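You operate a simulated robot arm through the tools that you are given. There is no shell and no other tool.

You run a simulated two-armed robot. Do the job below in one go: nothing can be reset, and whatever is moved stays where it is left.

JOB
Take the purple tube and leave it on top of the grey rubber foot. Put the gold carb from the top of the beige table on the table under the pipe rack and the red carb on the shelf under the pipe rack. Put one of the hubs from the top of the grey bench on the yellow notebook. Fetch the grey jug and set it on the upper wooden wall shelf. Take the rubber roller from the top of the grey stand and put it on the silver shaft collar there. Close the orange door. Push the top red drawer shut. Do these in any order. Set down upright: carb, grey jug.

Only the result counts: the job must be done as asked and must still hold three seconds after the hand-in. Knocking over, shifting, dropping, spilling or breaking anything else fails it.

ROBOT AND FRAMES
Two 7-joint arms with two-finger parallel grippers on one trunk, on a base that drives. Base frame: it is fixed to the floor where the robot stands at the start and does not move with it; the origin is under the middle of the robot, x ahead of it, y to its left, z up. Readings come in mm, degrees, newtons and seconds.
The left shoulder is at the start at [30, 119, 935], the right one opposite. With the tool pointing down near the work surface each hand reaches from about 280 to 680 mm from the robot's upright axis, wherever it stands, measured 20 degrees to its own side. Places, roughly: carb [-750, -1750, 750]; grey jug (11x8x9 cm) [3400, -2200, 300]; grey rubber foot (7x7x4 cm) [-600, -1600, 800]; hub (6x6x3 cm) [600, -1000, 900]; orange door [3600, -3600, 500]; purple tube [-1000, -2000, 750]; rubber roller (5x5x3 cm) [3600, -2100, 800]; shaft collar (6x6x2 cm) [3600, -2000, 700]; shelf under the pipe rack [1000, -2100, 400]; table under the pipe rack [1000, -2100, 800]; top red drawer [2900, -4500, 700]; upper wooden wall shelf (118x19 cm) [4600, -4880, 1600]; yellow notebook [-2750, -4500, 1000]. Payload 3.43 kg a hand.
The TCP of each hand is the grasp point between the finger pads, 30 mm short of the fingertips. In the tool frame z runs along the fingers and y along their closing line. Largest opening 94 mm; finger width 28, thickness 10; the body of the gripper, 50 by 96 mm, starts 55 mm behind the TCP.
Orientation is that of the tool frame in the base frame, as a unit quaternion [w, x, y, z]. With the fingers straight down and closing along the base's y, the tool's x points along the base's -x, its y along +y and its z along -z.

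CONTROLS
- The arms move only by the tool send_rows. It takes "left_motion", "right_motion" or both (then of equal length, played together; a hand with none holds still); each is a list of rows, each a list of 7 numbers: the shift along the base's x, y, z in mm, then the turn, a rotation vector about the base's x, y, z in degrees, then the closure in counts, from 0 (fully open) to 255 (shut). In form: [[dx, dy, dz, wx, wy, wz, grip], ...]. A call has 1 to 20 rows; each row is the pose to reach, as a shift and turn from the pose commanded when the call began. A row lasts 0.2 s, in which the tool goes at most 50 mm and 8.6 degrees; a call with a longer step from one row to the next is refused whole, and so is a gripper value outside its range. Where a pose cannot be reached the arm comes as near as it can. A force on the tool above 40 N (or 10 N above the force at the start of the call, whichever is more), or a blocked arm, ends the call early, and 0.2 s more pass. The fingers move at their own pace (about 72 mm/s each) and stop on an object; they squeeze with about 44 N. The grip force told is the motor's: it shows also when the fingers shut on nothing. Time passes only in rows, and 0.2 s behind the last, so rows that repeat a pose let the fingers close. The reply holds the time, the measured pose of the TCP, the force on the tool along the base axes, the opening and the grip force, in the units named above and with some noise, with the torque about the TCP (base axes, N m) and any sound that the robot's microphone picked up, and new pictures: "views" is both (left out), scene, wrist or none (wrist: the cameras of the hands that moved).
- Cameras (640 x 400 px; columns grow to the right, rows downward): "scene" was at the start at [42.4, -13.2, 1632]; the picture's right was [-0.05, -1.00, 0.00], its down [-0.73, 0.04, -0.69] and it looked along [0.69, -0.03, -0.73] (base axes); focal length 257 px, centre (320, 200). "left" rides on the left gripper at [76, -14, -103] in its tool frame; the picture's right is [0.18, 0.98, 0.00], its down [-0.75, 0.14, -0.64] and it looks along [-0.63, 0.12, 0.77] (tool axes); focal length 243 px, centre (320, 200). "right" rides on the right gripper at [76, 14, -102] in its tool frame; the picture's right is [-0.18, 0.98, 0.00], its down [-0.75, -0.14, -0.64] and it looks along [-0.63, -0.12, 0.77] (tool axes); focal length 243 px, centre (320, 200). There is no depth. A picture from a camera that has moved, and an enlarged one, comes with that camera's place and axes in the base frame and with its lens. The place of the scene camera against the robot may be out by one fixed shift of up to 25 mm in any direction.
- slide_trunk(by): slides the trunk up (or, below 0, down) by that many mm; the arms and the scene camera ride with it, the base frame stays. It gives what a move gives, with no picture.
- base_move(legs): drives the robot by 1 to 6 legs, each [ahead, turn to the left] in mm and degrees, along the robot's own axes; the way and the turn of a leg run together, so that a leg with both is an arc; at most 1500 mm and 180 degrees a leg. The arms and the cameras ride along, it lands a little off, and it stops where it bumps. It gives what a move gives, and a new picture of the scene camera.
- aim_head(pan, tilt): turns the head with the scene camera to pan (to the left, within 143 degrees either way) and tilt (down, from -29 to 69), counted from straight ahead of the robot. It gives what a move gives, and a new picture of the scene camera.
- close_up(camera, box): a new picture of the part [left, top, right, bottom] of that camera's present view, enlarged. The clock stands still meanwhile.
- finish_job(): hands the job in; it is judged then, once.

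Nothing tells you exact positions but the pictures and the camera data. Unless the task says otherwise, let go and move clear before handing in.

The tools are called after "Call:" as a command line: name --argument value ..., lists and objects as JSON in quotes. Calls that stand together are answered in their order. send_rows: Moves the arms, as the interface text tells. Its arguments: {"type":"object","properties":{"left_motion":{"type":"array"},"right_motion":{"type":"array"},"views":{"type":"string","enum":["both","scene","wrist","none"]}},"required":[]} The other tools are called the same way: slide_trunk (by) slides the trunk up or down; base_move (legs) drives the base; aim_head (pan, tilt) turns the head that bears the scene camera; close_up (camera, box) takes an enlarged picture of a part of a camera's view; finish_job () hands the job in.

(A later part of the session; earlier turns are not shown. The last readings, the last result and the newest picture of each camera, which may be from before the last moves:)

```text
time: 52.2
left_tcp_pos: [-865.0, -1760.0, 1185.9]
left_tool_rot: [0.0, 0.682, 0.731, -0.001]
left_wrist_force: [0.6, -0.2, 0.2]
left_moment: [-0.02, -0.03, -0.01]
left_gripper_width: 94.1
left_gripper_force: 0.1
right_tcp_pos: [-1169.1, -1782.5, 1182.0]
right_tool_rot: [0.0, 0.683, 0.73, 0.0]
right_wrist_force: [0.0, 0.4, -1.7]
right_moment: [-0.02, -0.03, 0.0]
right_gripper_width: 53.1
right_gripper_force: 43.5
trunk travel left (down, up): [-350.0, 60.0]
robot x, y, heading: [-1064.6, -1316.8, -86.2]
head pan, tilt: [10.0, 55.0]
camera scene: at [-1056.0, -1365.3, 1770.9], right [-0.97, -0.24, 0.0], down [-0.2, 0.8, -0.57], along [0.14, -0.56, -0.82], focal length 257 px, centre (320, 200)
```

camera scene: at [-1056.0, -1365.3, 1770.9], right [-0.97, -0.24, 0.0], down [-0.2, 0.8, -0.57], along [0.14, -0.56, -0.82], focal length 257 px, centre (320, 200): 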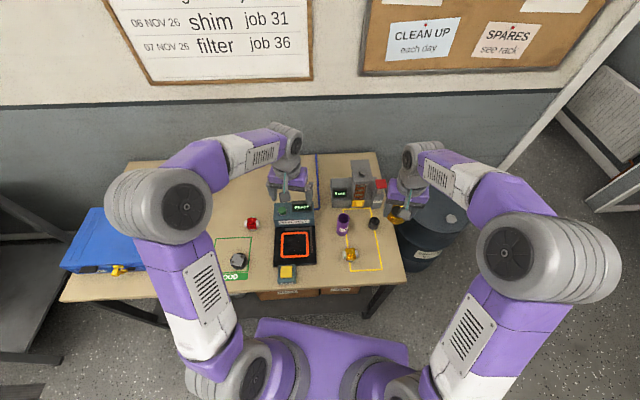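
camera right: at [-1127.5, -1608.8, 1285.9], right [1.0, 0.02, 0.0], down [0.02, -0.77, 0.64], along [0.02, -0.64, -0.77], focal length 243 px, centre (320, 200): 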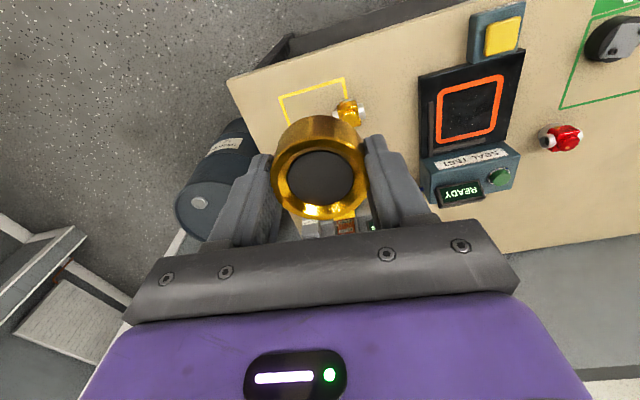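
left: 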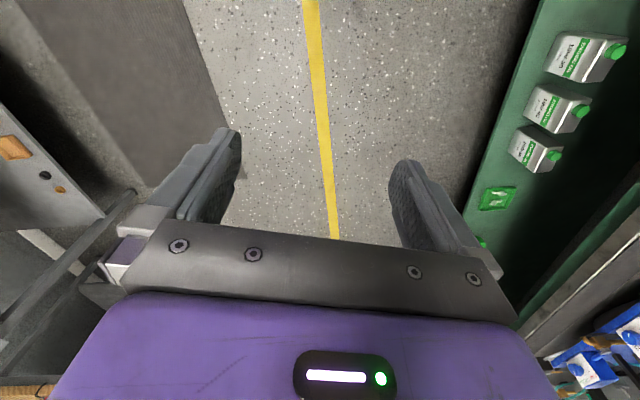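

I'll move the left hand above the rubber foot to measure its top.

Call:
send_rows --left_motion '[[31, 17, -26, 0, 0, 0, 0], [62, 34, -52, 0, 0, 0, 0], [93, 51, -78, 0, 0, 0, 0], [124, 68, -104, 0, 0, 0, 0], [155, 85, -130, 0, 0, 0, 0], [186, 102, -156, 0, 0, 0, 0], [215, 120, -185, 0, 0, 0, 0], [215, 120, -185, 0, 0, 0, 0]]' --views "wrist"

Call:
close_up --camera "left" --box '[240, 50, 400, 150]'

```text
time: 54.0
left_tcp_pos: [-651.0, -1639.8, 1001.8]
left_tool_rot: [0.0, 0.682, 0.731, 0.0]
left_wrist_force: [-0.5, 0.8, -0.5]
left_moment: [0.0, -0.06, 0.01]
left_gripper_width: 94.1
left_gripper_force: 0.1
right_tcp_pos: [-1170.0, -1782.4, 1183.2]
right_tool_rot: [0.0, 0.682, 0.731, 0.0]
right_wrist_force: [0.4, 1.0, -0.8]
right_moment: [0.01, -0.03, -0.01]
right_gripper_width: 53.0
right_gripper_force: 44.2
trunk travel left (down, up): [-350.0, 60.0]
robot x, y, heading: [-1063.4, -1316.6, -86.1]
head pan, tilt: [10.0, 55.0]
camera left: at [-670.1, -1563.3, 1105.0], right [0.97, 0.25, 0.0], down [0.19, -0.74, 0.64], along [0.16, -0.62, -0.77], focal length 243 px, centre (320, 200)
```

left: 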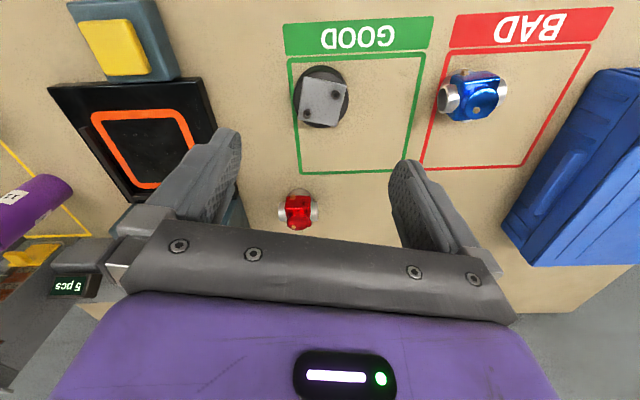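

```text
4.00 times, centred on (320, 100) of left
camera zoom: at [-670.1, -1563.3, 1105.0], right [0.97, 0.25, 0.0], down [0.19, -0.74, 0.64], along [0.16, -0.62, -0.77], focal length 970 px, centre (320, 600)
```

zoom: 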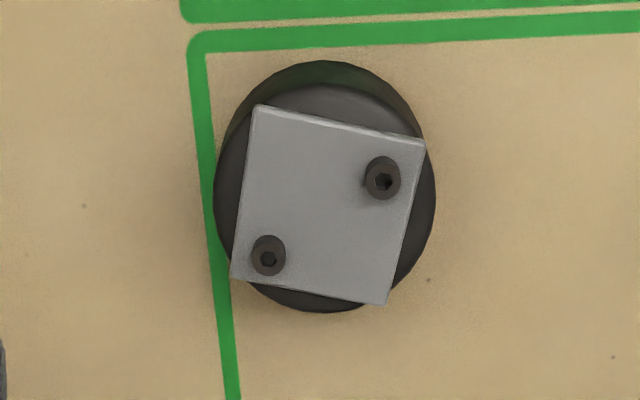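

The foot's plate is about 55 mm square with two bolt heads near opposite corners. I'll shift the hand so the camera is almost straight above it for an accurate fix.

Call:
send_rows --left_motion '[[2, -30, 0, 0, 0, 0, 0], [4, -60, 0, 0, 0, 0, 0], [4, -60, 0, 0, 0, 0, 0]]' --views "wrist"

Call:
close_up --camera "left" --box '[240, 0, 400, 100]'

```text
time: 54.8
left_tcp_pos: [-646.5, -1698.8, 1000.9]
left_tool_rot: [0.0, 0.682, 0.731, 0.0]
left_wrist_force: [0.7, 0.1, 0.3]
left_moment: [0.02, 0.0, -0.04]
left_gripper_width: 94.1
left_gripper_force: 0.1
right_tcp_pos: [-1168.8, -1781.5, 1182.6]
right_tool_rot: [0.001, 0.683, 0.73, 0.0]
right_wrist_force: [-0.4, -0.5, -2.3]
right_moment: [0.01, -0.03, 0.0]
right_gripper_width: 52.8
right_gripper_force: 43.8
trunk travel left (down, up): [-350.0, 60.0]
robot x, y, heading: [-1061.3, -1319.0, -85.9]
head pan, tilt: [10.0, 55.0]
camera left: at [-666.4, -1623.3, 1103.9], right [0.97, 0.25, 0.0], down [0.19, -0.74, 0.64], along [0.16, -0.62, -0.77], focal length 243 px, centre (320, 200)
```

left: 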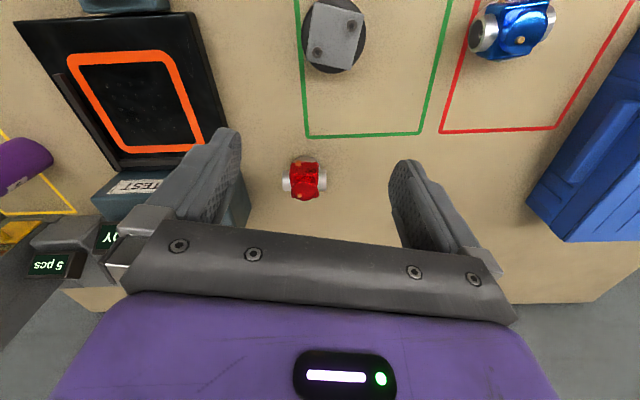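

```text
4.00 times, centred on (320, 50) of left
camera zoom: at [-666.4, -1623.3, 1103.9], right [0.97, 0.25, 0.0], down [0.19, -0.74, 0.64], along [0.16, -0.62, -0.77], focal length 970 px, centre (320, 800)
```

zoom: 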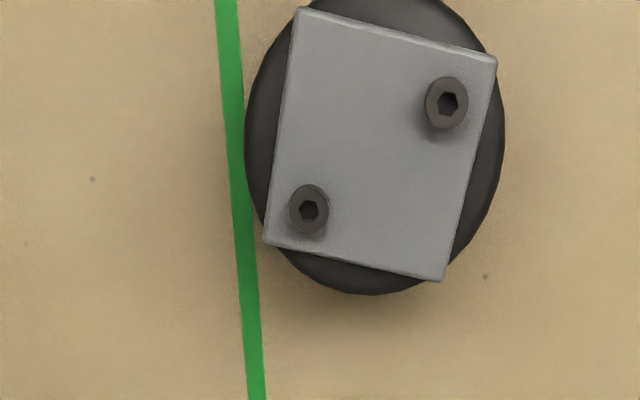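

The foot plate centre is at about (-643,-1653), with bolts 42 mm apart. Next I'll move the right hand aside and bring the left hand above the purple tube.

Call:
send_rows --left_motion '[[-20, -10, 40, 0, 0, 0, 0], [-62, -33, 50, 0, 0, 0, 0], [-104, -56, 50, 0, 0, 0, 0], [-146, -79, 50, 0, 0, 0, 0], [-188, -102, 50, 0, 0, 0, 0], [-230, -125, 50, 0, 0, 0, 0], [-272, -148, 50, 0, 0, 0, 0], [-314, -171, 40, 0, 0, 0, 0], [-350, -190, 20, 0, 0, 0, 0], [-380, -205, 0, 0, 0, 0, 0]]' --right_motion '[[-25, 8, 0, 0, 0, 0, 255], [-50, 16, 0, 0, 0, 0, 255], [-75, 24, 0, 0, 0, 0, 255], [-100, 32, 0, 0, 0, 0, 255], [-125, 40, 0, 0, 0, 0, 255], [-154, 50, 0, 0, 0, 0, 255], [-154, 50, 0, 0, 0, 0, 255], [-154, 50, 0, 0, 0, 0, 255], [-154, 50, 0, 0, 0, 0, 255], [-154, 50, 0, 0, 0, 0, 255]]' --views "both"

```text
time: 57.0
left_tcp_pos: [-1025.4, -1905.1, 1000.2]
left_tool_rot: [-0.001, 0.683, 0.731, 0.0]
left_wrist_force: [-0.3, -1.0, -0.1]
left_moment: [0.02, 0.0, -0.01]
left_gripper_width: 93.8
left_gripper_force: 0.1
right_tcp_pos: [-1322.5, -1732.9, 1183.0]
right_tool_rot: [0.0, 0.682, 0.731, 0.0]
right_wrist_force: [0.2, 0.2, -1.1]
right_moment: [0.0, 0.04, -0.02]
right_gripper_width: 53.0
right_gripper_force: 43.7
trunk travel left (down, up): [-350.0, 60.0]
robot x, y, heading: [-1063.7, -1313.7, -86.1]
head pan, tilt: [10.0, 55.0]
camera scene: at [-1056.9, -1366.3, 1770.9], right [-0.97, -0.24, 0.0], down [-0.2, 0.8, -0.57], along [0.14, -0.56, -0.82], focal length 257 px, centre (320, 200)
camera right: at [-1315.3, -1657.1, 1285.8], right [0.99, -0.12, 0.0], down [-0.09, -0.76, 0.64], along [-0.07, -0.64, -0.77], focal length 243 px, centre (320, 200)
camera left: at [-1045.3, -1829.3, 1103.6], right [0.97, 0.25, 0.0], down [0.19, -0.74, 0.64], along [0.16, -0.62, -0.77], focal length 243 px, centre (320, 200)
```

scene: 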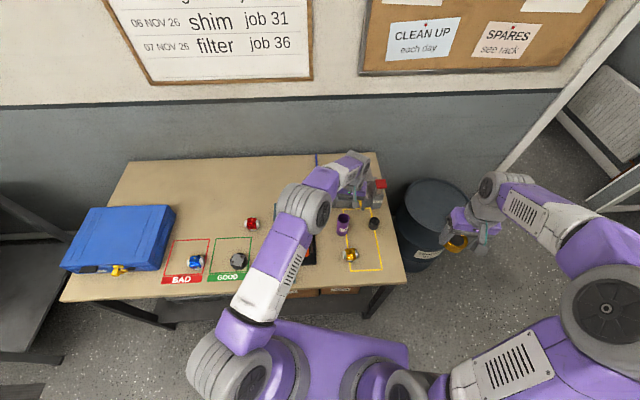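
right: 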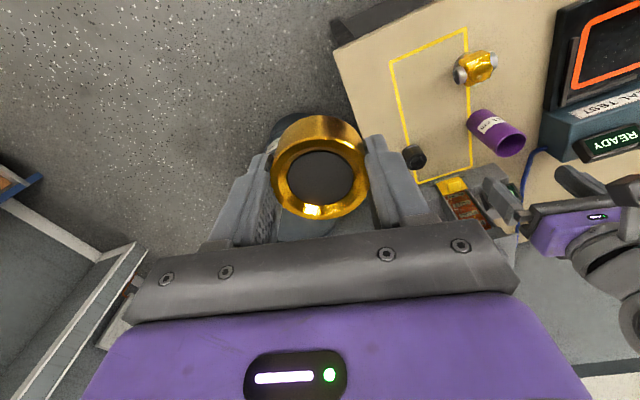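
left: 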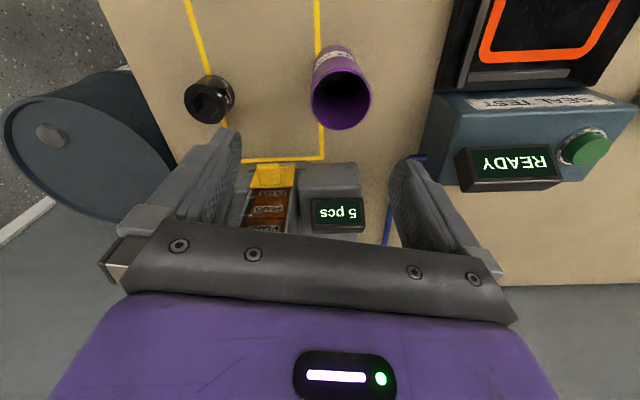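

The tube is about 17 mm to the left and 10 mm nearer than the hand. I'll correct and lower for another look.

Call:
send_rows --left_motion '[[8, 6, -25, 0, 0, 0, 0], [16, 12, -50, 0, 0, 0, 0], [16, 12, -50, 0, 0, 0, 0]]' --views "wrist"

Call:
close_up --camera "left" --box '[240, 20, 400, 120]'

```text
time: 57.8
left_tcp_pos: [-1009.5, -1891.7, 951.8]
left_tool_rot: [0.0, 0.683, 0.731, 0.0]
left_wrist_force: [0.1, 0.1, -0.3]
left_moment: [-0.03, -0.01, 0.0]
left_gripper_width: 94.0
left_gripper_force: 0.1
right_tcp_pos: [-1321.4, -1731.5, 1183.9]
right_tool_rot: [0.001, 0.683, 0.731, 0.0]
right_wrist_force: [-0.2, -0.2, -1.9]
right_moment: [-0.02, 0.02, -0.03]
right_gripper_width: 53.1
right_gripper_force: 44.0
trunk travel left (down, up): [-350.0, 60.0]
robot x, y, heading: [-1063.9, -1315.9, -86.0]
head pan, tilt: [10.0, 55.0]
camera left: at [-1028.6, -1815.8, 1054.2], right [0.97, 0.25, 0.0], down [0.19, -0.74, 0.64], along [0.16, -0.62, -0.77], focal length 243 px, centre (320, 200)
```

left: 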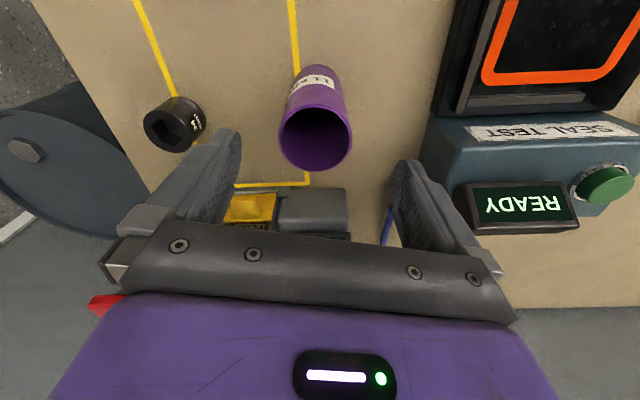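

```text
4.00 times, centred on (320, 70) of left
camera zoom: at [-1028.6, -1815.8, 1054.2], right [0.97, 0.25, 0.0], down [0.19, -0.74, 0.64], along [0.16, -0.62, -0.77], focal length 970 px, centre (320, 720)
```

zoom: 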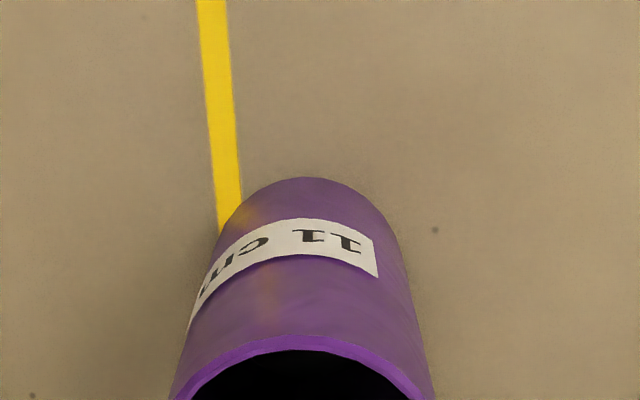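

The tube's rim is about z 905 with the hand nearly centred. I'll centre, descend around it and close.

Call:
send_rows --left_motion '[[-4, 7, 0, 0, 0, 0, 0], [-4, 7, -35, 0, 0, 0, 0], [-4, 7, -66, 0, 0, 0, 0], [-4, 7, -66, 0, 0, 0, 0]]' --views "wrist"

```text
time: 58.8
left_tcp_pos: [-1011.9, -1882.9, 884.2]
left_tool_rot: [0.0, 0.683, 0.731, 0.0]
left_wrist_force: [0.9, 1.0, 0.1]
left_moment: [-0.02, 0.02, 0.01]
left_gripper_width: 94.2
left_gripper_force: 0.1
right_tcp_pos: [-1322.8, -1731.9, 1182.2]
right_tool_rot: [0.0, 0.683, 0.731, 0.0]
right_wrist_force: [0.1, -0.2, -1.7]
right_moment: [0.03, -0.04, 0.0]
right_gripper_width: 52.9
right_gripper_force: 43.9
trunk travel left (down, up): [-350.0, 60.0]
robot x, y, heading: [-1067.2, -1313.8, -86.3]
head pan, tilt: [10.0, 55.0]
camera left: at [-1031.4, -1807.9, 988.0], right [0.97, 0.25, 0.0], down [0.19, -0.74, 0.64], along [0.16, -0.62, -0.77], focal length 243 px, centre (320, 200)
```

left: 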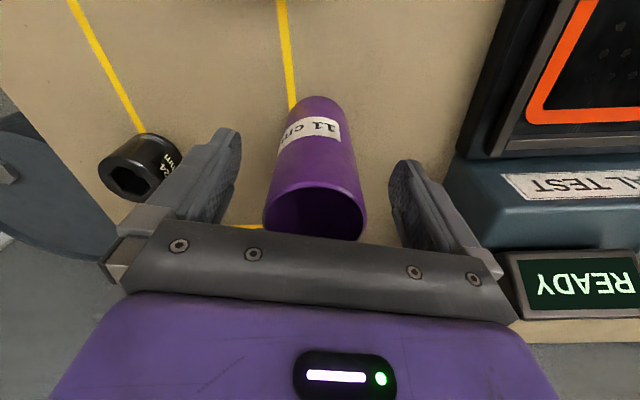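

Call:
send_rows --left_motion '[[-3, 3, 0, 0, 0, 0, 60], [-3, 3, 0, 0, 0, 0, 140], [-3, 3, 0, 0, 0, 0, 255], [-3, 3, 0, 0, 0, 0, 255], [-3, 3, 0, 0, 0, 0, 255]]' --views "wrist"

```text
time: 60.0
left_tcp_pos: [-1014.4, -1882.1, 885.4]
left_tool_rot: [0.0, 0.683, 0.731, 0.0]
left_wrist_force: [0.6, -0.4, 2.6]
left_moment: [0.0, -0.04, -0.03]
left_gripper_width: 50.0
left_gripper_force: 43.8
right_tcp_pos: [-1323.0, -1731.1, 1183.5]
right_tool_rot: [0.0, 0.682, 0.731, 0.001]
right_wrist_force: [-0.8, 0.4, -0.3]
right_moment: [0.02, -0.01, -0.04]
right_gripper_width: 52.6
right_gripper_force: 44.0
trunk travel left (down, up): [-350.0, 60.0]
robot x, y, heading: [-1065.6, -1314.8, -86.2]
head pan, tilt: [10.0, 55.0]
camera left: at [-1034.8, -1805.4, 988.5], right [0.97, 0.25, 0.0], down [0.19, -0.74, 0.64], along [0.16, -0.62, -0.77], focal length 243 px, centre (320, 200)
```

left: 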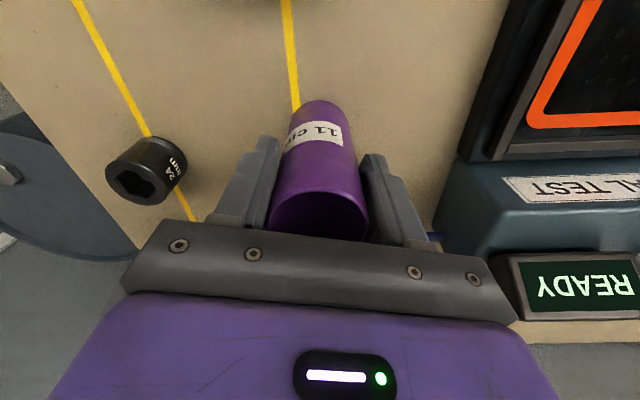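

The tube is held and measures 50 mm across. I'll check where it sits between the pads before carrying it.

Call:
close_up --camera "left" --box '[240, 90, 400, 250]'

```text
2.50 times, centred on (320, 170) of left
camera zoom: at [-1034.8, -1805.4, 988.5], right [0.97, 0.25, 0.0], down [0.19, -0.74, 0.64], along [0.16, -0.62, -0.77], focal length 606 px, centre (320, 275)
```

zoom: 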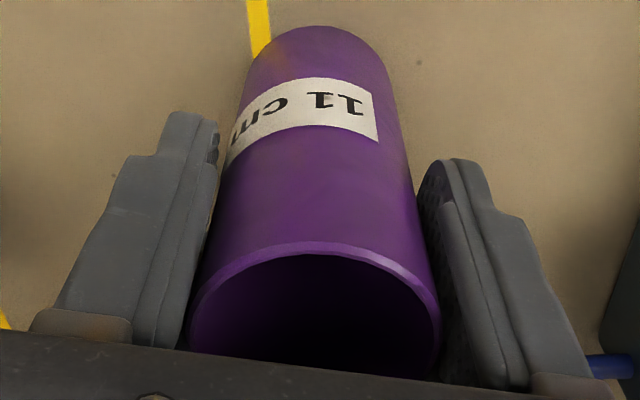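

The tube sits 10 mm ahead of the grasp point, with its bottom about 90 mm below it. I'll lift it and carry it above the foot.

Call:
send_rows --left_motion '[[0, 0, 40, 0, 0, 0, 255], [0, 0, 85, 0, 0, 0, 255], [0, 0, 130, 0, 0, 0, 255], [0, 0, 175, 0, 0, 0, 255], [37, 25, 178, 0, 0, 0, 255], [74, 49, 178, 0, 0, 0, 255], [111, 74, 178, 0, 0, 0, 255], [149, 99, 178, 0, 0, 0, 255], [186, 123, 178, 0, 0, 0, 255], [223, 148, 178, 0, 0, 0, 255], [260, 173, 178, 0, 0, 0, 255], [297, 197, 178, 0, 0, 0, 255], [335, 222, 178, 0, 0, 0, 255], [371, 246, 178, 0, 0, 0, 255], [371, 246, 140, 0, 0, 0, 255], [371, 246, 100, 0, 0, 0, 255], [371, 246, 70, 0, 0, 0, 255], [371, 246, 70, 0, 0, 0, 255]]' --views "both"

```text
time: 63.8
left_tcp_pos: [-645.8, -1637.0, 956.5]
left_tool_rot: [0.0, 0.682, 0.731, -0.001]
left_wrist_force: [-0.2, -0.5, -2.0]
left_moment: [0.02, -0.01, 0.0]
left_gripper_width: 50.0
left_gripper_force: 43.3
right_tcp_pos: [-1323.6, -1732.8, 1182.9]
right_tool_rot: [0.0, 0.683, 0.731, 0.0]
right_wrist_force: [1.0, 1.0, -1.0]
right_moment: [0.02, 0.01, -0.01]
right_gripper_width: 52.7
right_gripper_force: 43.9
trunk travel left (down, up): [-350.0, 60.0]
robot x, y, heading: [-1058.0, -1315.7, -86.1]
head pan, tilt: [10.0, 55.0]
camera scene: at [-1056.1, -1365.1, 1771.0], right [-0.97, -0.24, 0.0], down [-0.2, 0.8, -0.57], along [0.14, -0.56, -0.82], focal length 257 px, centre (320, 200)
camera left: at [-664.7, -1561.0, 1059.3], right [0.97, 0.25, 0.0], down [0.19, -0.74, 0.64], along [0.16, -0.62, -0.77], focal length 243 px, centre (320, 200)
```

scene: 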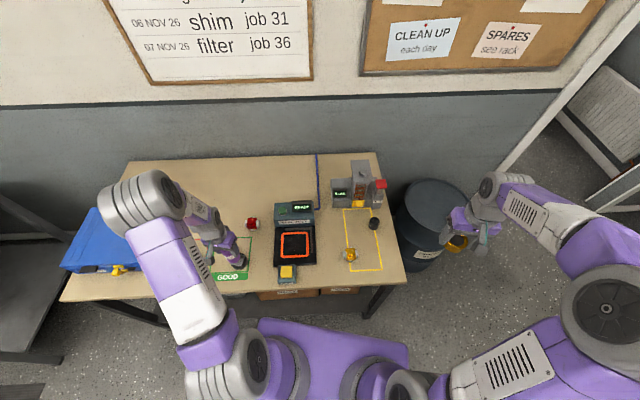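
left: 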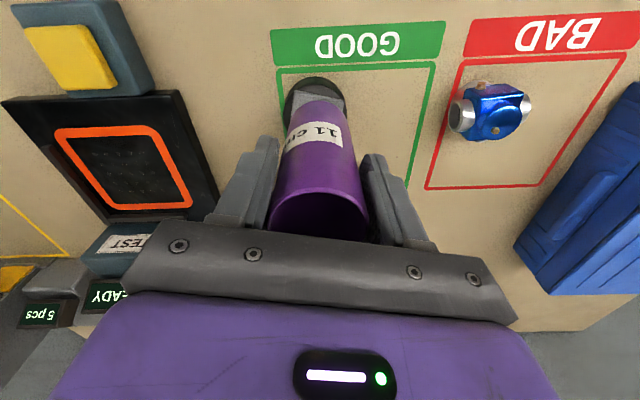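

Call:
close_up --camera "left" --box '[260, 60, 380, 180]'

Call:
close_up --camera "scene" --box '[180, 220, 280, 282]'

```text
3.33 times, centred on (320, 120) of left
camera zoom: at [-664.7, -1561.0, 1059.3], right [0.97, 0.25, 0.0], down [0.19, -0.74, 0.64], along [0.16, -0.62, -0.77], focal length 809 px, centre (320, 467)
```

zoom: 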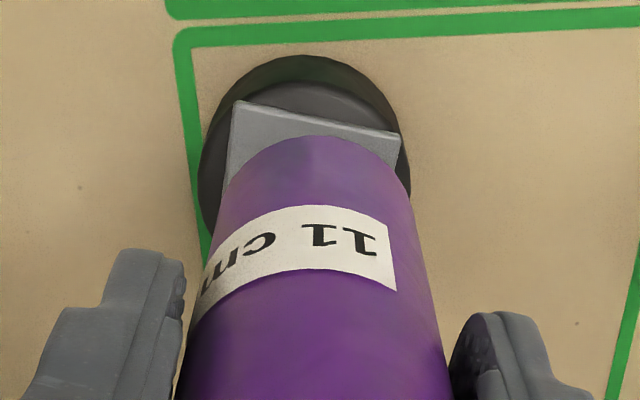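

```text
6.40 times, centred on (230, 251) of scene
camera zoom: at [-1056.1, -1365.1, 1771.0], right [-0.97, -0.24, 0.0], down [-0.2, 0.8, -0.57], along [0.14, -0.56, -0.82], focal length 1643 px, centre (896, -126)
```

zoom: 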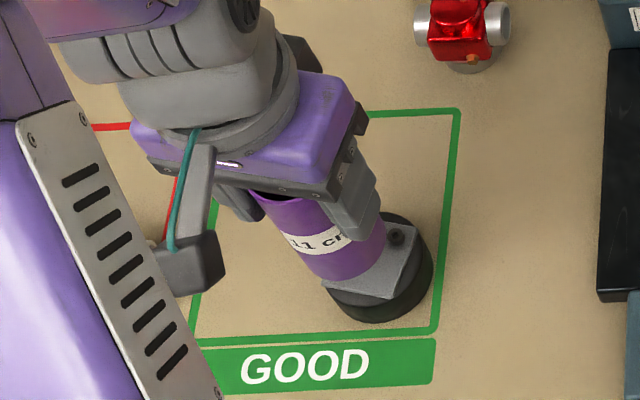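

The tube's bottom hovers about 25 mm over the plate, slightly toward the near bolt as planned. I'll nudge it 3 mm and lower gently.

Call:
send_rows --left_motion '[[2, 2, -8, 0, 0, 0, 255], [2, 2, -16, 0, 0, 0, 255], [2, 2, -20, 0, 0, 0, 255], [2, 2, -20, 0, 0, 0, 255]]' --views "wrist"

Call:
close_up --camera "scene" --box '[180, 220, 280, 282]'

```text
time: 64.8
left_tcp_pos: [-643.8, -1632.3, 934.4]
left_tool_rot: [0.0, 0.682, 0.731, 0.0]
left_wrist_force: [0.1, -0.6, -2.2]
left_moment: [0.01, -0.02, 0.0]
left_gripper_width: 49.8
left_gripper_force: 44.4
right_tcp_pos: [-1323.2, -1733.5, 1183.2]
right_tool_rot: [0.0, 0.682, 0.731, 0.0]
right_wrist_force: [0.7, 0.4, -1.0]
right_moment: [0.04, -0.03, 0.02]
right_gripper_width: 53.1
right_gripper_force: 44.2
trunk travel left (down, up): [-350.0, 60.0]
robot x, y, heading: [-1063.7, -1314.2, -86.3]
head pan, tilt: [10.0, 55.0]
camera left: at [-662.9, -1557.6, 1038.3], right [0.97, 0.25, 0.0], down [0.19, -0.74, 0.64], along [0.16, -0.62, -0.77], focal length 243 px, centre (320, 200)
```

left: 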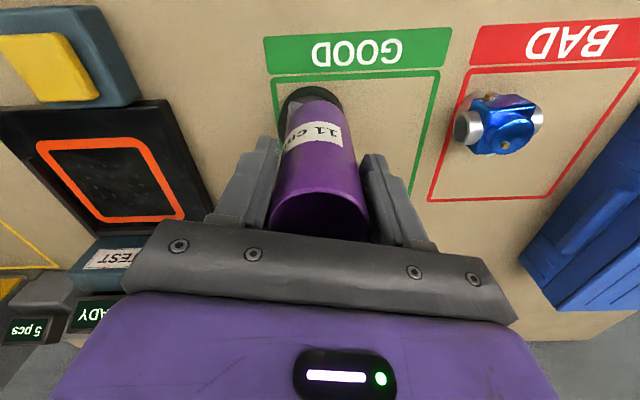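

```text
6.40 times, centred on (230, 251) of scene
camera zoom: at [-1055.8, -1365.4, 1770.9], right [-0.97, -0.24, 0.0], down [-0.2, 0.8, -0.57], along [0.14, -0.56, -0.82], focal length 1643 px, centre (896, -126)
```

zoom: 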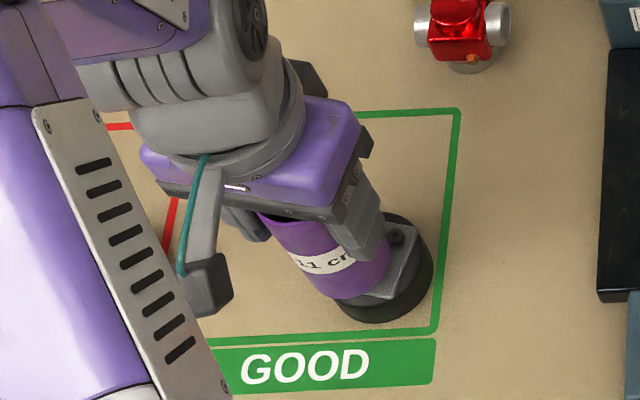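

Call:
send_rows --left_motion '[[0, 0, -3, 0, 0, 0, 255], [0, 0, -6, 0, 0, 0, 255], [0, 0, -6, 0, 0, 0, 255]]' --views "none"

```text
time: 65.6
left_tcp_pos: [-642.8, -1634.6, 927.9]
left_tool_rot: [-0.001, 0.683, 0.731, 0.0]
left_wrist_force: [0.3, -1.0, -2.9]
left_moment: [0.0, -0.06, -0.01]
left_gripper_width: 50.2
left_gripper_force: 44.0
right_tcp_pos: [-1322.4, -1732.5, 1183.9]
right_tool_rot: [0.0, 0.682, 0.731, 0.0]
right_wrist_force: [-0.4, -0.4, -0.7]
right_moment: [-0.02, 0.0, -0.01]
right_gripper_width: 52.8
right_gripper_force: 44.0
trunk travel left (down, up): [-350.0, 60.0]
robot x, y, heading: [-1065.9, -1316.4, -86.1]
head pan, tilt: [10.0, 55.0]
```

Call:
send_rows --left_motion '[[0, 0, -3, 0, 0, 0, 255], [0, 0, -6, 0, 0, 0, 255], [0, 0, -6, 0, 0, 0, 255]]' --views "none"

```text
time: 66.4
left_tcp_pos: [-643.1, -1633.4, 921.0]
left_tool_rot: [-0.001, 0.682, 0.731, -0.001]
left_wrist_force: [1.1, 0.2, -2.2]
left_moment: [0.01, 0.0, 0.01]
left_gripper_width: 50.3
left_gripper_force: 43.7
right_tcp_pos: [-1323.1, -1731.9, 1183.2]
right_tool_rot: [0.0, 0.683, 0.731, 0.0]
right_wrist_force: [-0.2, -0.1, -2.0]
right_moment: [-0.01, -0.01, 0.02]
right_gripper_width: 52.9
right_gripper_force: 43.9
trunk travel left (down, up): [-350.0, 60.0]
robot x, y, heading: [-1065.5, -1312.5, -86.4]
head pan, tilt: [10.0, 55.0]
```

Call:
send_rows --left_motion '[[0, 0, -3, 0, 0, 0, 255], [0, 0, -6, 0, 0, 0, 255], [0, 0, -6, 0, 0, 0, 255]]' --views "wrist"

Call:
close_up --camera "scene" --box '[180, 220, 280, 282]'

Call:
close_up --camera "left" --box '[260, 60, 380, 180]'

```text
time: 67.2
left_tcp_pos: [-643.0, -1634.5, 920.0]
left_tool_rot: [0.004, 0.683, 0.731, -0.001]
left_wrist_force: [2.5, -0.1, 34.5]
left_moment: [-0.35, 0.0, 0.0]
left_gripper_width: 49.7
left_gripper_force: 44.0
right_tcp_pos: [-1324.3, -1731.5, 1184.8]
right_tool_rot: [0.001, 0.682, 0.731, 0.0]
right_wrist_force: [-0.3, -0.5, -1.3]
right_moment: [-0.02, 0.0, 0.0]
right_gripper_width: 52.9
right_gripper_force: 43.8
trunk travel left (down, up): [-350.0, 60.0]
robot x, y, heading: [-1063.0, -1317.6, -85.9]
head pan, tilt: [10.0, 55.0]
camera left: at [-662.5, -1558.3, 1022.1], right [0.97, 0.25, 0.0], down [0.19, -0.74, 0.65], along [0.16, -0.63, -0.76], focal length 243 px, centre (320, 200)
```

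left: 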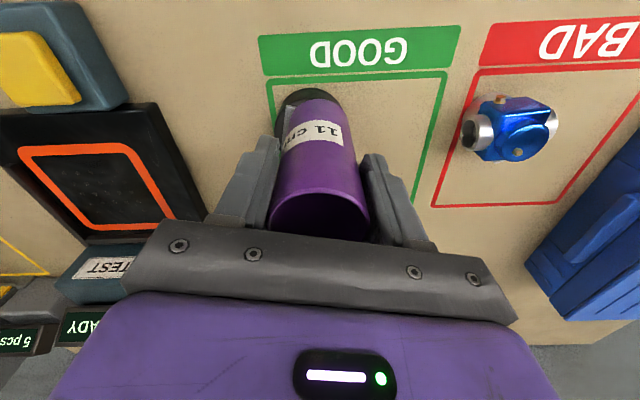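

```text
6.40 times, centred on (230, 251) of scene
camera zoom: at [-1058.7, -1363.0, 1771.3], right [-0.97, -0.24, 0.0], down [-0.2, 0.79, -0.57], along [0.14, -0.56, -0.82], focal length 1643 px, centre (896, -126)
```

zoom: 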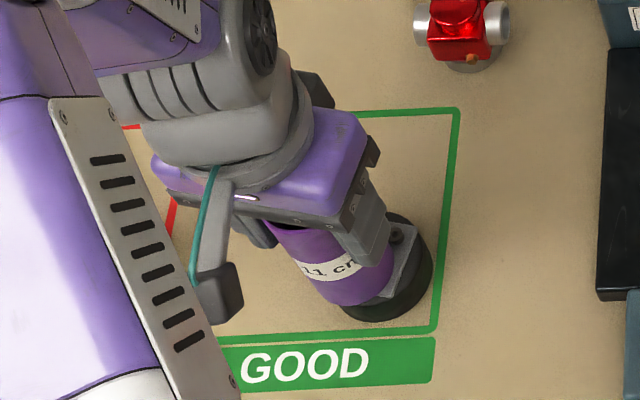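

```text
3.33 times, centred on (320, 120) of left
camera zoom: at [-662.5, -1558.3, 1022.1], right [0.97, 0.25, 0.0], down [0.19, -0.74, 0.65], along [0.16, -0.63, -0.76], focal length 809 px, centre (320, 467)
```

zoom: 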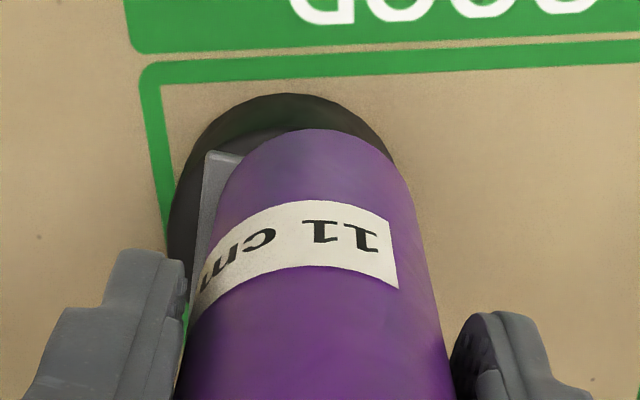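

Contact came at tube-bottom height z≈830, so the offset is a touch larger than planned. I'll lift slightly, shift 4 mm back and set it down again.

Call:
send_rows --left_motion '[[0, 0, 8, 0, 0, 0, 255], [-1, -4, 12, 0, 0, 0, 255], [-1, -4, 6, 0, 0, 0, 255], [-1, -4, 3, 0, 0, 0, 255], [-1, -4, 3, 0, 0, 0, 255]]' --views "none"

```text
time: 68.4
left_tcp_pos: [-643.1, -1638.2, 920.1]
left_tool_rot: [0.0, 0.683, 0.73, 0.0]
left_wrist_force: [-0.5, 0.8, 0.5]
left_moment: [0.03, 0.05, 0.0]
left_gripper_width: 49.9
left_gripper_force: 43.7
right_tcp_pos: [-1322.2, -1731.6, 1183.4]
right_tool_rot: [0.0, 0.683, 0.731, 0.0]
right_wrist_force: [0.0, -1.0, -0.4]
right_moment: [0.0, 0.05, 0.0]
right_gripper_width: 53.1
right_gripper_force: 44.6
trunk travel left (down, up): [-350.0, 60.0]
robot x, y, heading: [-1065.5, -1317.3, -86.4]
head pan, tilt: [10.0, 55.0]
```

It is now just touching. I'll ease it down a millimetre and open the fingers gradually.

Call:
send_rows --left_motion '[[0, 0, -1, 0, 0, 0, 255], [0, 0, -1, 0, 0, 0, 125], [0, 0, -1, 0, 0, 0, 116], [0, 0, -1, 0, 0, 0, 108], [0, 0, -1, 0, 0, 0, 95], [0, 0, -1, 0, 0, 0, 80], [0, 0, -1, 0, 0, 0, 60]]' --views "both"

Call:
close_up --camera "scene" --box '[180, 220, 280, 282]'

```text
time: 70.0
left_tcp_pos: [-644.2, -1637.2, 917.7]
left_tool_rot: [-0.001, 0.682, 0.731, 0.0]
left_wrist_force: [-0.3, 0.0, 0.0]
left_moment: [-0.02, 0.0, 0.02]
left_gripper_width: 71.8
left_gripper_force: 0.1
right_tcp_pos: [-1322.7, -1731.5, 1184.1]
right_tool_rot: [0.0, 0.683, 0.731, 0.0]
right_wrist_force: [0.1, -0.6, -0.3]
right_moment: [0.01, 0.03, 0.0]
right_gripper_width: 53.1
right_gripper_force: 44.1
trunk travel left (down, up): [-350.0, 60.0]
robot x, y, heading: [-1065.3, -1315.3, -86.2]
head pan, tilt: [10.0, 55.0]
camera scene: at [-1055.9, -1365.4, 1770.9], right [-0.97, -0.24, 0.0], down [-0.2, 0.8, -0.57], along [0.14, -0.56, -0.82], focal length 257 px, centre (320, 200)
camera left: at [-663.3, -1561.9, 1021.8], right [0.97, 0.25, 0.0], down [0.19, -0.74, 0.64], along [0.16, -0.62, -0.77], focal length 243 px, centre (320, 200)
```

scene: 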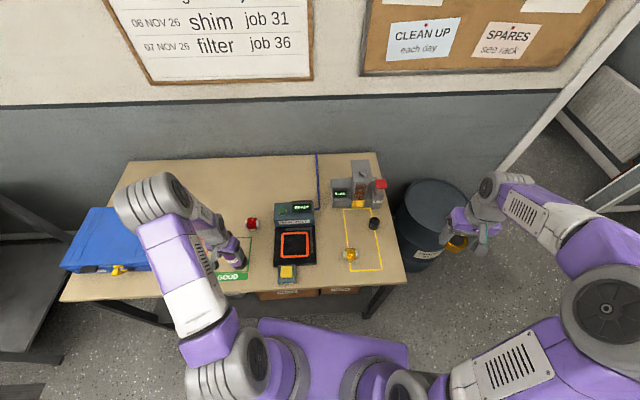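
left: 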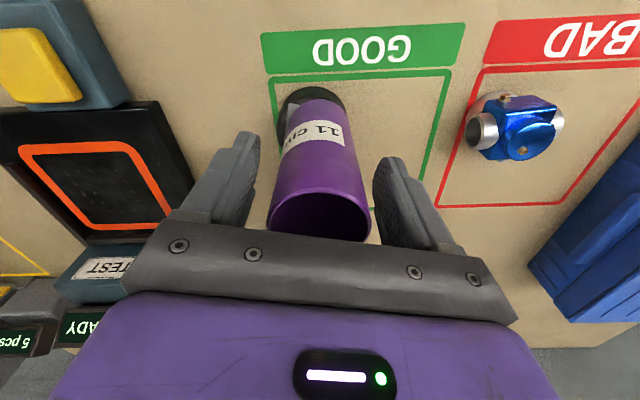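

```text
6.40 times, centred on (230, 251) of scene
camera zoom: at [-1055.9, -1365.4, 1770.9], right [-0.97, -0.24, 0.0], down [-0.2, 0.8, -0.57], along [0.14, -0.56, -0.82], focal length 1643 px, centre (896, -126)
```

zoom: 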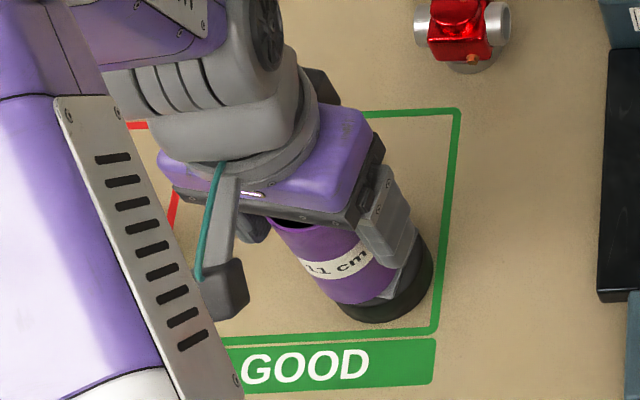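

The tube stands on the foot, released. I'll open fully and lift straight up.

Call:
send_rows --left_motion '[[0, 0, 0, 0, 0, 0, 0], [0, 0, 30, 0, 0, 0, 0], [0, 0, 75, 0, 0, 0, 0], [0, 0, 120, 0, 0, 0, 0], [0, 0, 165, 0, 0, 0, 0]]' --views "both"

Call:
close_up --camera "scene" --box '[180, 220, 280, 282]'

```text
time: 71.2
left_tcp_pos: [-643.6, -1638.3, 1084.9]
left_tool_rot: [0.0, 0.682, 0.731, 0.001]
left_wrist_force: [0.3, 0.5, 0.6]
left_moment: [-0.02, -0.02, 0.02]
left_gripper_width: 93.9
left_gripper_force: 0.1
right_tcp_pos: [-1323.2, -1730.9, 1183.9]
right_tool_rot: [0.001, 0.683, 0.73, -0.001]
right_wrist_force: [0.3, -0.4, -1.3]
right_moment: [-0.02, 0.0, 0.03]
right_gripper_width: 53.1
right_gripper_force: 44.2
trunk travel left (down, up): [-350.0, 60.0]
robot x, y, heading: [-1064.6, -1315.8, -86.1]
head pan, tilt: [10.0, 55.0]
camera scene: at [-1056.7, -1364.0, 1771.0], right [-0.97, -0.24, 0.0], down [-0.2, 0.79, -0.57], along [0.14, -0.56, -0.82], focal length 257 px, centre (320, 200)
camera left: at [-662.6, -1562.1, 1188.6], right [0.97, 0.25, 0.0], down [0.19, -0.74, 0.64], along [0.16, -0.62, -0.77], focal length 243 px, centre (320, 200)
```

scene: 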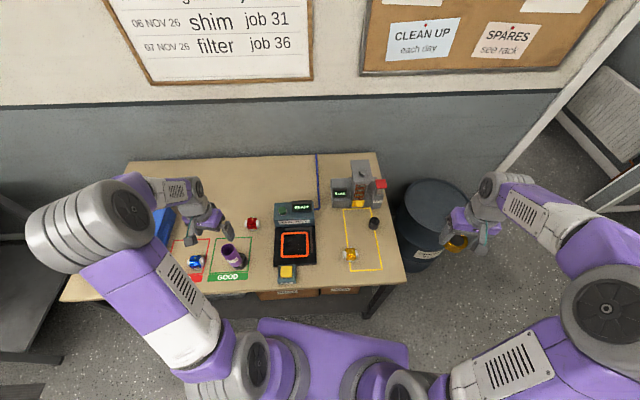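
left: 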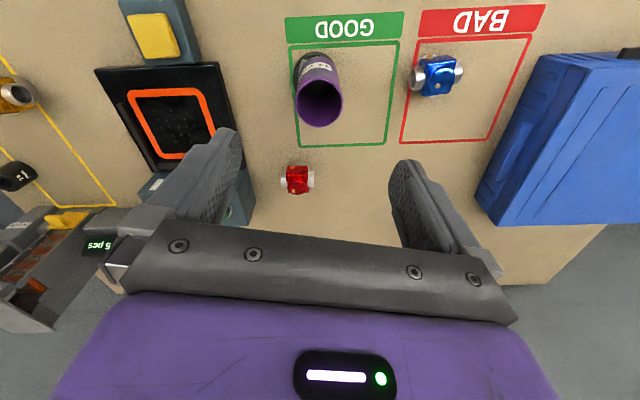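

```text
6.40 times, centred on (230, 251) of scene
camera zoom: at [-1056.7, -1364.0, 1771.0], right [-0.97, -0.24, 0.0], down [-0.2, 0.79, -0.57], along [0.14, -0.56, -0.82], focal length 1643 px, centre (896, -126)
```

zoom: 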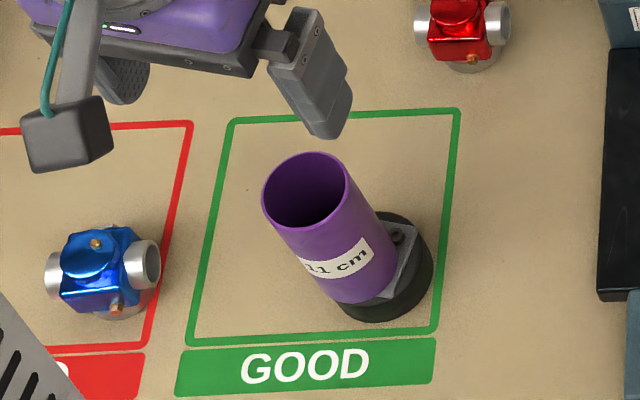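

The tube stands well on the foot. Next I'll bring the left hand over the red carb to see how to grip it.

Call:
send_rows --left_motion '[[0, -35, -10, 0, 0, 0, 0], [2, -75, -20, 0, 0, 0, 0], [4, -115, -30, 0, 0, 0, 0], [5, -155, -50, 0, 0, 0, 0], [6, -185, -85, 0, 0, 0, 0], [6, -185, -85, 0, 0, 0, 0]]' --views "both"

Call:
close_up --camera "left" --box '[240, 50, 400, 150]'

```text
time: 72.6
left_tcp_pos: [-639.7, -1822.8, 999.6]
left_tool_rot: [0.0, 0.683, 0.731, 0.0]
left_wrist_force: [-0.3, 0.4, 0.9]
left_moment: [-0.03, -0.01, 0.04]
left_gripper_width: 94.1
left_gripper_force: 0.1
right_tcp_pos: [-1323.9, -1731.0, 1183.6]
right_tool_rot: [0.0, 0.683, 0.731, -0.001]
right_wrist_force: [-0.3, -0.2, -1.6]
right_moment: [0.0, 0.01, 0.01]
right_gripper_width: 52.7
right_gripper_force: 44.2
trunk travel left (down, up): [-350.0, 60.0]
robot x, y, heading: [-1065.2, -1317.3, -86.0]
head pan, tilt: [10.0, 55.0]
camera scene: at [-1056.3, -1364.0, 1771.0], right [-0.97, -0.24, 0.0], down [-0.2, 0.79, -0.57], along [0.14, -0.56, -0.82], focal length 257 px, centre (320, 200)
camera left: at [-658.8, -1746.3, 1103.1], right [0.97, 0.25, 0.0], down [0.19, -0.74, 0.64], along [0.16, -0.62, -0.77], focal length 243 px, centre (320, 200)
```

scene: 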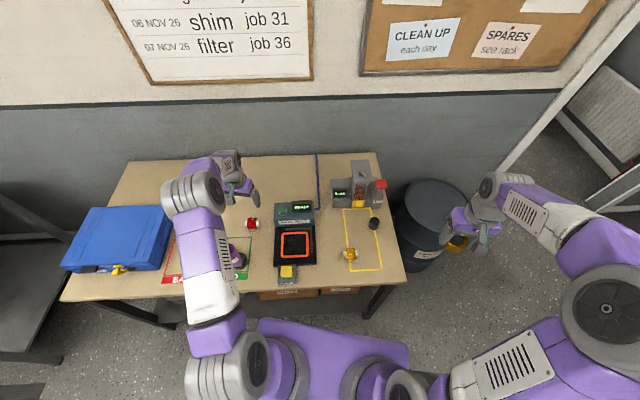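
left: 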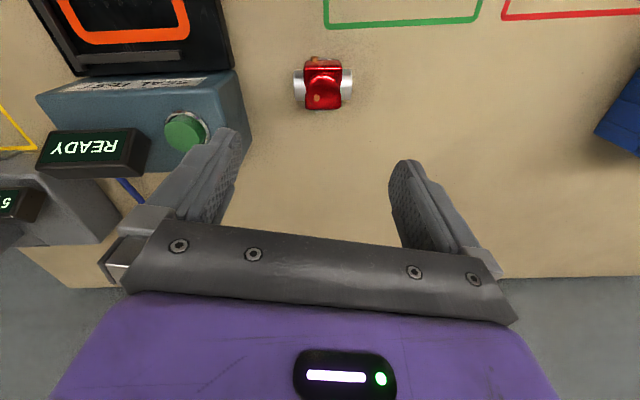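

```text
4.00 times, centred on (320, 100) of left
camera zoom: at [-658.8, -1746.3, 1103.1], right [0.97, 0.25, 0.0], down [0.19, -0.74, 0.64], along [0.16, -0.62, -0.77], focal length 970 px, centre (320, 600)
```

zoom: 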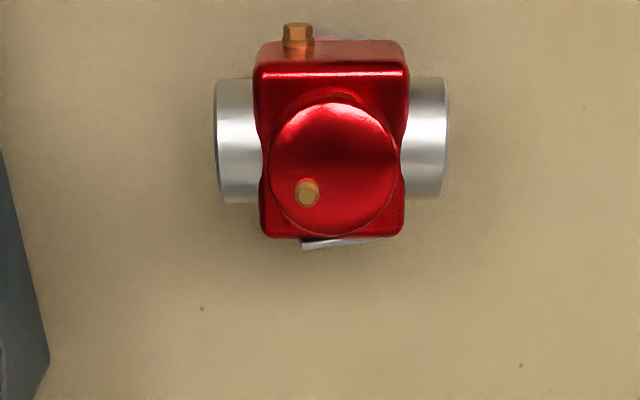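

The red carb's two silver flanges point left-right, turned about 12° from the hand. I'll turn the hand to match and lower.

Call:
send_rows --left_motion '[[1, 2, -30, 0, 0, 6, 0], [3, 4, -65, 0, 0, 11.7, 0], [3, 4, -100, 0, 0, 11.7, 0], [3, 4, -100, 0, 0, 11.7, 0]]' --views "wrist"

Call:
close_up --camera "left" --box '[220, 80, 420, 205]'

```text
time: 73.6
left_tcp_pos: [-635.5, -1819.1, 896.3]
left_tool_rot: [0.0, 0.605, 0.796, 0.0]
left_wrist_force: [-0.2, -0.1, 0.2]
left_moment: [-0.01, 0.02, -0.01]
left_gripper_width: 94.2
left_gripper_force: 0.1
right_tcp_pos: [-1323.5, -1730.9, 1184.7]
right_tool_rot: [-0.001, 0.683, 0.73, 0.0]
right_wrist_force: [-0.1, -0.1, -1.4]
right_moment: [0.0, -0.03, -0.03]
right_gripper_width: 53.2
right_gripper_force: 43.4
trunk travel left (down, up): [-350.0, 60.0]
robot x, y, heading: [-1062.5, -1315.6, -86.2]
head pan, tilt: [10.0, 55.0]
camera left: at [-668.9, -1749.9, 1000.0], right [0.9, 0.44, 0.0], down [0.34, -0.69, 0.64], along [0.28, -0.58, -0.77], focal length 243 px, centre (320, 200)
```

left: 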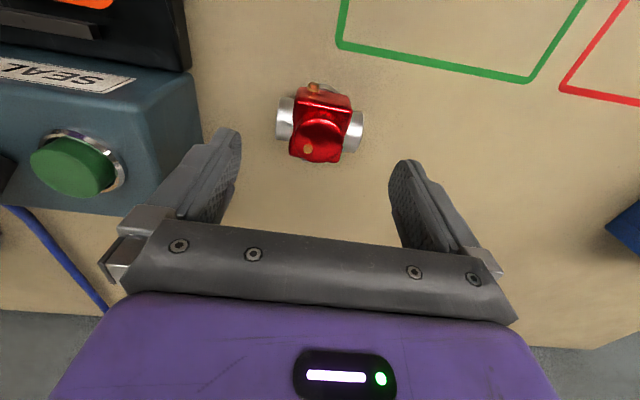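

```text
3.20 times, centred on (320, 142) of left
camera zoom: at [-668.9, -1749.9, 1000.0], right [0.9, 0.44, 0.0], down [0.34, -0.69, 0.64], along [0.28, -0.58, -0.77], focal length 776 px, centre (320, 384)
```

zoom: 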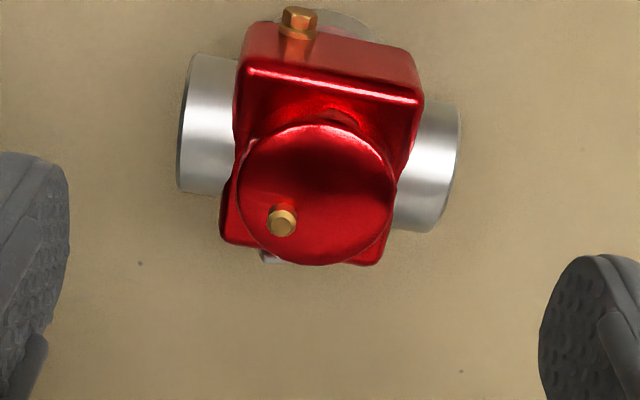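

Aligned and centred. I'll descend until the tips are just above the table and close on the flange ends.

Call:
send_rows --left_motion '[[2, -2, -30, 0, 0, 0, 0], [2, -2, -60, 0, 0, 0, 0], [2, -2, -71, 0, 0, 0, 0], [2, -2, -71, 0, 0, 0, 0]]' --views "wrist"

```text
time: 74.6
left_tcp_pos: [-631.8, -1821.6, 829.7]
left_tool_rot: [0.003, 0.605, 0.796, -0.002]
left_wrist_force: [1.6, 2.4, 24.4]
left_moment: [0.1, 1.27, -0.17]
left_gripper_width: 93.2
left_gripper_force: 0.1
right_tcp_pos: [-1323.5, -1729.9, 1184.2]
right_tool_rot: [0.001, 0.683, 0.731, 0.0]
right_wrist_force: [0.0, -0.4, -1.4]
right_moment: [0.01, -0.02, -0.03]
right_gripper_width: 52.8
right_gripper_force: 44.1
trunk travel left (down, up): [-350.0, 60.0]
robot x, y, heading: [-1061.9, -1318.7, -86.1]
head pan, tilt: [10.0, 55.0]
camera left: at [-666.1, -1750.2, 932.9], right [0.9, 0.44, 0.0], down [0.34, -0.68, 0.65], along [0.29, -0.58, -0.76], focal length 243 px, centre (320, 200)
```

left: 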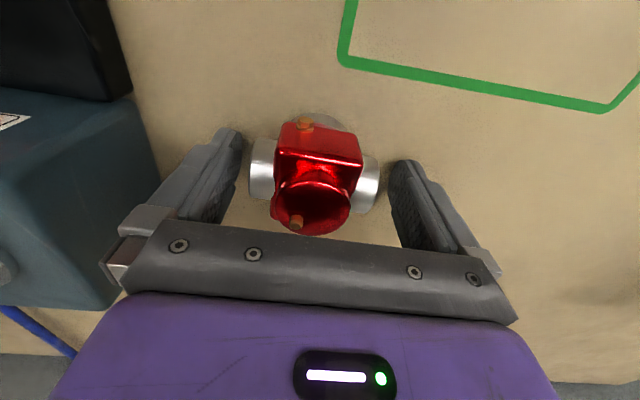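

The fingertips touched the table (top z≈800). I'll raise 4 mm and close on the red carb.

Call:
send_rows --left_motion '[[0, 0, 5, 0, 0, 0, 0], [0, 0, 5, 0, 0, 0, 60], [0, 0, 5, 0, 0, 0, 120], [0, 0, 5, 0, 0, 0, 255], [0, 0, 5, 0, 0, 0, 255], [0, 0, 5, 0, 0, 0, 255]]' --views "wrist"

```text
time: 76.0
left_tcp_pos: [-632.1, -1820.6, 831.6]
left_tool_rot: [-0.001, 0.605, 0.796, 0.0]
left_wrist_force: [0.1, -0.9, 0.1]
left_moment: [-0.04, -0.03, 0.0]
left_gripper_width: 61.6
left_gripper_force: 44.0
right_tcp_pos: [-1322.2, -1732.5, 1183.5]
right_tool_rot: [0.0, 0.683, 0.73, 0.0]
right_wrist_force: [-0.1, -0.1, -1.2]
right_moment: [-0.04, -0.03, -0.01]
right_gripper_width: 53.0
right_gripper_force: 43.9
trunk travel left (down, up): [-350.0, 60.0]
robot x, y, heading: [-1061.9, -1317.2, -86.0]
head pan, tilt: [10.0, 55.0]
camera left: at [-666.2, -1750.5, 935.1], right [0.9, 0.44, 0.0], down [0.34, -0.69, 0.64], along [0.28, -0.58, -0.77], focal length 243 px, centre (320, 200)
```

left: 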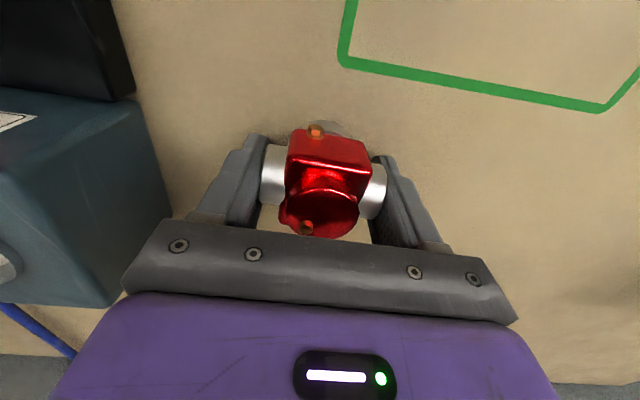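

The red carb is held (61.6 mm). I'll lift it and retract the arm toward the body.

Call:
send_rows --left_motion '[[0, 0, 20, 0, 0, 0, 255], [0, 0, 60, 0, 0, 0, 255], [0, 0, 105, 0, 0, 0, 255], [0, 0, 150, 0, 0, 0, 255], [0, 0, 195, 0, 0, 0, 255], [0, 0, 240, 0, 0, 0, 255], [0, 0, 285, 0, 0, 0, 255], [-30, 17, 310, 0, 0, -3, 255], [-70, 40, 320, 0, 0, -6, 255], [-110, 62, 320, 0, 0, -9, 255], [-150, 85, 320, 0, 0, -11.7, 255], [-199, 112, 320, 0, 0, -11.7, 255]]' --views "both"

```text
refused: row 12 steps farther than a row can; nothing moved
```

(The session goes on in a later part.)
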